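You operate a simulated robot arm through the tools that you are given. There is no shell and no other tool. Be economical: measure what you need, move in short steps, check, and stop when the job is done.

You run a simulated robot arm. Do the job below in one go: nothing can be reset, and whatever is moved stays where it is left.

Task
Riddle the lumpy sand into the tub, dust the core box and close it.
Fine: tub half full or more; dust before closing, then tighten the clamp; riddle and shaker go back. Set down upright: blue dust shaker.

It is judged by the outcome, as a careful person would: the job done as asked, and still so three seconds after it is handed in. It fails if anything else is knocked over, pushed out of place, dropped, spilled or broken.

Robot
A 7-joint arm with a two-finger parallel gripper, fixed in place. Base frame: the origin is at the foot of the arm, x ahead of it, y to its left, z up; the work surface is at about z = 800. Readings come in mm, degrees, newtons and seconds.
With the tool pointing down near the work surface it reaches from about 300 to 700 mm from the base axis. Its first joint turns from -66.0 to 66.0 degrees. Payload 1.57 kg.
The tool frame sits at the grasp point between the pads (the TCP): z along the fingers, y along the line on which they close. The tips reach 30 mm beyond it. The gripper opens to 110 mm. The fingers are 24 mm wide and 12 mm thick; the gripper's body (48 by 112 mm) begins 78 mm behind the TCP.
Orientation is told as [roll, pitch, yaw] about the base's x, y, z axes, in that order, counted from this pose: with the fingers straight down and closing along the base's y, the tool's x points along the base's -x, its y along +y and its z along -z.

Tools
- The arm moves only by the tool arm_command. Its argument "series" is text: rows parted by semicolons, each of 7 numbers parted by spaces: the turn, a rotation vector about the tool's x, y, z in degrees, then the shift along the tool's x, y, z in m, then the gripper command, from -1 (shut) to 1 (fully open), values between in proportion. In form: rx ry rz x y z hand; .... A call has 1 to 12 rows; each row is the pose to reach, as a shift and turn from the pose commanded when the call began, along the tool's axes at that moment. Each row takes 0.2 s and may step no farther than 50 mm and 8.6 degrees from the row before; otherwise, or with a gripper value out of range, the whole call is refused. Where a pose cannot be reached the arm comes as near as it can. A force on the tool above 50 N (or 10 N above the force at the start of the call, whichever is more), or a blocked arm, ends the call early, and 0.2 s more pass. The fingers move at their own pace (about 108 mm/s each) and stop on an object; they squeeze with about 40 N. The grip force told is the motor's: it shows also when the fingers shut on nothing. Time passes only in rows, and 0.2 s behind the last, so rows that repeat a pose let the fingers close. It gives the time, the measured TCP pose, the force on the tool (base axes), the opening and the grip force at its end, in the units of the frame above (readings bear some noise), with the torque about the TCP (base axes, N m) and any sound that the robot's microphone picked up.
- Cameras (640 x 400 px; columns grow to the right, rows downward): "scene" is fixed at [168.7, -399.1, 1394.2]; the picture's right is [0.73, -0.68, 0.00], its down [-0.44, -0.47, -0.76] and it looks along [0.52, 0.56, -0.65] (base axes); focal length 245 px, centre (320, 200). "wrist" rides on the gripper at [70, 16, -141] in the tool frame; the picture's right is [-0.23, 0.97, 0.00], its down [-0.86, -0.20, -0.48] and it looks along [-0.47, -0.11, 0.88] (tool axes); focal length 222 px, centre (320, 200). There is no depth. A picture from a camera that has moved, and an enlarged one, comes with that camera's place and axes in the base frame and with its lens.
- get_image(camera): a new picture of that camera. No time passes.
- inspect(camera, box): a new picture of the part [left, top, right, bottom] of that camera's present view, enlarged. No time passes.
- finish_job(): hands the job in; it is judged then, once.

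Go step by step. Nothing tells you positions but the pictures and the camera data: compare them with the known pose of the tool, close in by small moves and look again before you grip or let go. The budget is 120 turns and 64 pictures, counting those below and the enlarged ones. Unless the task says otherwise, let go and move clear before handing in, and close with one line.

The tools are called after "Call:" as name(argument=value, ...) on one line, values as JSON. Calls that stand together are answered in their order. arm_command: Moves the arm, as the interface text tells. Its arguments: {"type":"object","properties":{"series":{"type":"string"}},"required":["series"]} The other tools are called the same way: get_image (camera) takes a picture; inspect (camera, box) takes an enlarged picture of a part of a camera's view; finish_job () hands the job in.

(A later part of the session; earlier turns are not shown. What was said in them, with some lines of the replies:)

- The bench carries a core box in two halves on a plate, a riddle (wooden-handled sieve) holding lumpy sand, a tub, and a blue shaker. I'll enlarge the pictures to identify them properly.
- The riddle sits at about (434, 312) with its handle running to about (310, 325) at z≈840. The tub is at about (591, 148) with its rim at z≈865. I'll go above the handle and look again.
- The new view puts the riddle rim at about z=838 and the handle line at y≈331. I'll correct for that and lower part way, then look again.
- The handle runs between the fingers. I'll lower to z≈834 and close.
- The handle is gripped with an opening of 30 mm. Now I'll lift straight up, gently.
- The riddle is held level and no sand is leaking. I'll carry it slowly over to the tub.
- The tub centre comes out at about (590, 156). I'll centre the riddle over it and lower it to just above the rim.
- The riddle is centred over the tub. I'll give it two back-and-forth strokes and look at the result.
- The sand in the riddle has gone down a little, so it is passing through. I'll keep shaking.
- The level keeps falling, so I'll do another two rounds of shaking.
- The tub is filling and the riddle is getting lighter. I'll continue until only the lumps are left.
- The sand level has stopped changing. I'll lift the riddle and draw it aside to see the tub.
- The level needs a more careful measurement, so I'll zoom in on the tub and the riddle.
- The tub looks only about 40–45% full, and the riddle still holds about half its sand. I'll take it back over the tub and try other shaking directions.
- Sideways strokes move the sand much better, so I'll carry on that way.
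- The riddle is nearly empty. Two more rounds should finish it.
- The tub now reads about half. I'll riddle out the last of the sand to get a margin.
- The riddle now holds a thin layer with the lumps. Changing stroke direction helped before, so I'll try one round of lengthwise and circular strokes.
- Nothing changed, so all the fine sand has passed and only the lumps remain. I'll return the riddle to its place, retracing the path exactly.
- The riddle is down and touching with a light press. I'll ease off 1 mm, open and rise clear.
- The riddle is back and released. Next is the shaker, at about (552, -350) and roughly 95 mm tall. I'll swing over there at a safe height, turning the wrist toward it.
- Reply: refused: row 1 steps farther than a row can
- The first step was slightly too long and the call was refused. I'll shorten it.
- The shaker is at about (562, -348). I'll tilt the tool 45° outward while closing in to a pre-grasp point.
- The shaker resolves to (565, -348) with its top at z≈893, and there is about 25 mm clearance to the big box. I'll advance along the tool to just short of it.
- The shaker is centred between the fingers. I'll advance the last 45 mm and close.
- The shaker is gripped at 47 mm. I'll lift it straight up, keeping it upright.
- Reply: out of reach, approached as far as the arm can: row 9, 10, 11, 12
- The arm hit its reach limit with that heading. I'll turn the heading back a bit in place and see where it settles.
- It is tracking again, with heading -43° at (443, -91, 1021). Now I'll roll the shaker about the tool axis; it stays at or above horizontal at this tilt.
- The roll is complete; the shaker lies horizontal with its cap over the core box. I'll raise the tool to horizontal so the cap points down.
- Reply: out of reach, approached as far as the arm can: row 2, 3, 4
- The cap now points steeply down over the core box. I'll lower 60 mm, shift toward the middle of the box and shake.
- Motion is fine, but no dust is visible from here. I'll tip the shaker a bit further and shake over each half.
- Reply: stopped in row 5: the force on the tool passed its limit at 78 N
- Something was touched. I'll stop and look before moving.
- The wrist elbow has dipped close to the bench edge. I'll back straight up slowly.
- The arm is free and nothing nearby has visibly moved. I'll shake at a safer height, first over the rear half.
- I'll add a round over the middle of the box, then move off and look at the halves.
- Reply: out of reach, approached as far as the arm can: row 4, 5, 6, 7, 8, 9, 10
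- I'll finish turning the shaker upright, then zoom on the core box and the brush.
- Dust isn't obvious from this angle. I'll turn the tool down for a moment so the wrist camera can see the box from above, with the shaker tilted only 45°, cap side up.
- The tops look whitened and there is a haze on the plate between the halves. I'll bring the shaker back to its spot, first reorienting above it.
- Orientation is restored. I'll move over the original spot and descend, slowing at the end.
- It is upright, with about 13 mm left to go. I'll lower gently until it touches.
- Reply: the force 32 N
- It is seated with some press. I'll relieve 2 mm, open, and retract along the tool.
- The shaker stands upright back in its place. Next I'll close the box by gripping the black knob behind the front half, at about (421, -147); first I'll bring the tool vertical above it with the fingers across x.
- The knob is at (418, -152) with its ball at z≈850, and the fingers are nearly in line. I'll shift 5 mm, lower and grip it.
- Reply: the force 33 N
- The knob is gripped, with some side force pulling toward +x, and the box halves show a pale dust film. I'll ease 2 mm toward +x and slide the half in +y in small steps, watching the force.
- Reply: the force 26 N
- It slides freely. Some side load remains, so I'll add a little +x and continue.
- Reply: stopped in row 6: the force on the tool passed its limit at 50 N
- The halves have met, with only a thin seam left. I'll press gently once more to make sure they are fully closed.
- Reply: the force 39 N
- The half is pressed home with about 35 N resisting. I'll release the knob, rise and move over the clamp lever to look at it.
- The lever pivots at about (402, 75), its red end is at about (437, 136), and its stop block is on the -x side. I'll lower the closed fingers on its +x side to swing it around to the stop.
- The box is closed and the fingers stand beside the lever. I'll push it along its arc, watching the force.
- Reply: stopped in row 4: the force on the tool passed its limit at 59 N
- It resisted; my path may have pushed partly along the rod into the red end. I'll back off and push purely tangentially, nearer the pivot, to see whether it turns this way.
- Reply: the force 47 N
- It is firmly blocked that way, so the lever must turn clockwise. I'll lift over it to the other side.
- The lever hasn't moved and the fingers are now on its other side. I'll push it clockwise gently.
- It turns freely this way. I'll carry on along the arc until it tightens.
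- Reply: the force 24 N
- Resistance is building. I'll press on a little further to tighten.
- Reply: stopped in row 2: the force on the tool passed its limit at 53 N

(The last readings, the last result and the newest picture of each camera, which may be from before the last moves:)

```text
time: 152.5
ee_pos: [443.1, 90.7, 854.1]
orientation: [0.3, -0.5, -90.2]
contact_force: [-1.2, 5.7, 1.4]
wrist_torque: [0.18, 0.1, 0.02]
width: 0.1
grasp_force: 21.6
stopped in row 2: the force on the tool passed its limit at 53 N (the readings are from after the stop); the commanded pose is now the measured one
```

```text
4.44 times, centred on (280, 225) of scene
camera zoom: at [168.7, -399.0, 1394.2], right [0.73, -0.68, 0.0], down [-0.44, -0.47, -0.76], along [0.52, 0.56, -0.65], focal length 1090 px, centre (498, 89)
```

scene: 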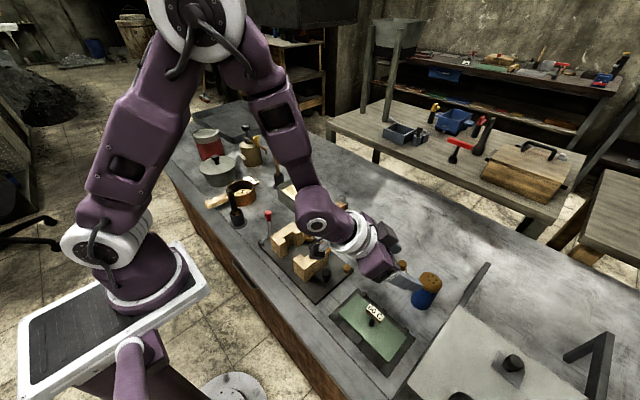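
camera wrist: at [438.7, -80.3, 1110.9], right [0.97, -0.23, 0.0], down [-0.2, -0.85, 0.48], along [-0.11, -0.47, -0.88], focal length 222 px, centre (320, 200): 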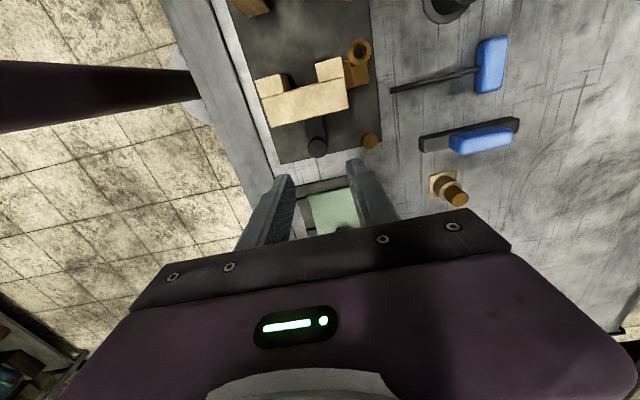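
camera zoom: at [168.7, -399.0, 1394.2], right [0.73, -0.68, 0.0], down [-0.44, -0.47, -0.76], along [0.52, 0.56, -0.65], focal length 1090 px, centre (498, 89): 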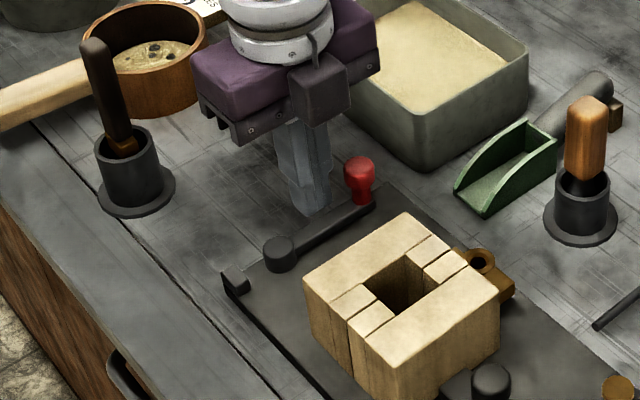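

The lever now lies parallel to the box, hard against its end position, and the box is closed. I'll back off, rise clear and do a final check.

Call:
arm_command(series="0 0 0 0.008 0 0 -1; 0 0 0 0.012 0 -0.010 -1; 0 0 0 0.012 0 -0.050 -1; 0 0 0 0.012 0 -0.095 -1; 0 0 0 0.012 0 -0.140 -1; 0 0 0 0.012 0 -0.185 -1; 0 0 0 0.012 0 -0.230 -1; 0 0 0 0.012 0 -0.270 -1; 0 0 0 -0.030 0 -0.290 -1; 0 0 0 -0.030 0 -0.290 -1")

Call:
inspect(camera="scene", box=[230, 180, 350, 280])

Call:
get_image(camera="scene")

```text
time: 154.7
ee_pos: [441.4, 63.4, 1144.7]
orientation: [0.4, -0.6, -90.3]
contact_force: [0.6, -0.6, 0.5]
wrist_torque: [0.02, 0.0, -0.02]
width: 0.0
grasp_force: 20.9
```

```text
4.00 times, centred on (290, 230) of scene
camera zoom: at [168.7, -399.1, 1394.2], right [0.73, -0.68, 0.0], down [-0.44, -0.47, -0.76], along [0.52, 0.56, -0.65], focal length 982 px, centre (440, 80)
```

zoom: 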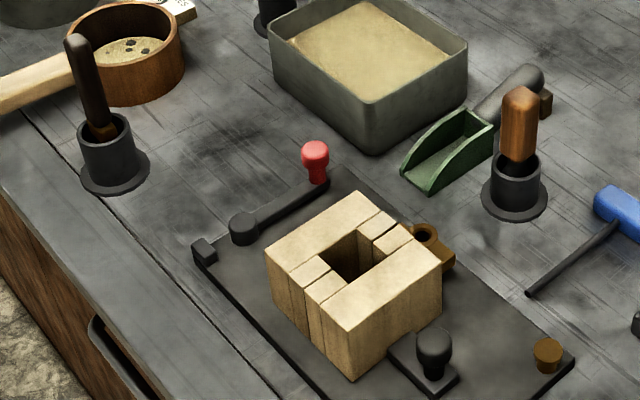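

```text
2 pictures are left
```

scene: 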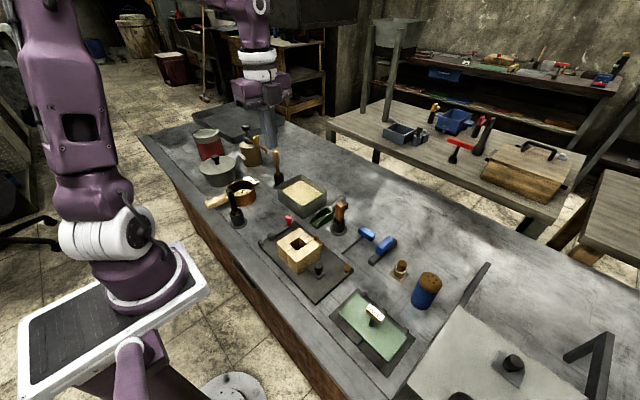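

The riddle and shaker stand back in place, the box is closed with its lever at the stop, and nothing has been knocked over. The arm is clear, so I'm handing in.

Call:
finish_job()

```text
The job is handed in.
```

I finished and handed in every step, but two results are uncertain: the tub measured only about 51% full, and I never clearly saw dust on the core box. I riddled until no more sand came through, shook the shaker over both halves before closing, and turned the clamp lever to its stop. The riddle and the upright shaker are back in place. The arm bumped something once during dusting, probably the bench edge, but nothing was visibly moved.
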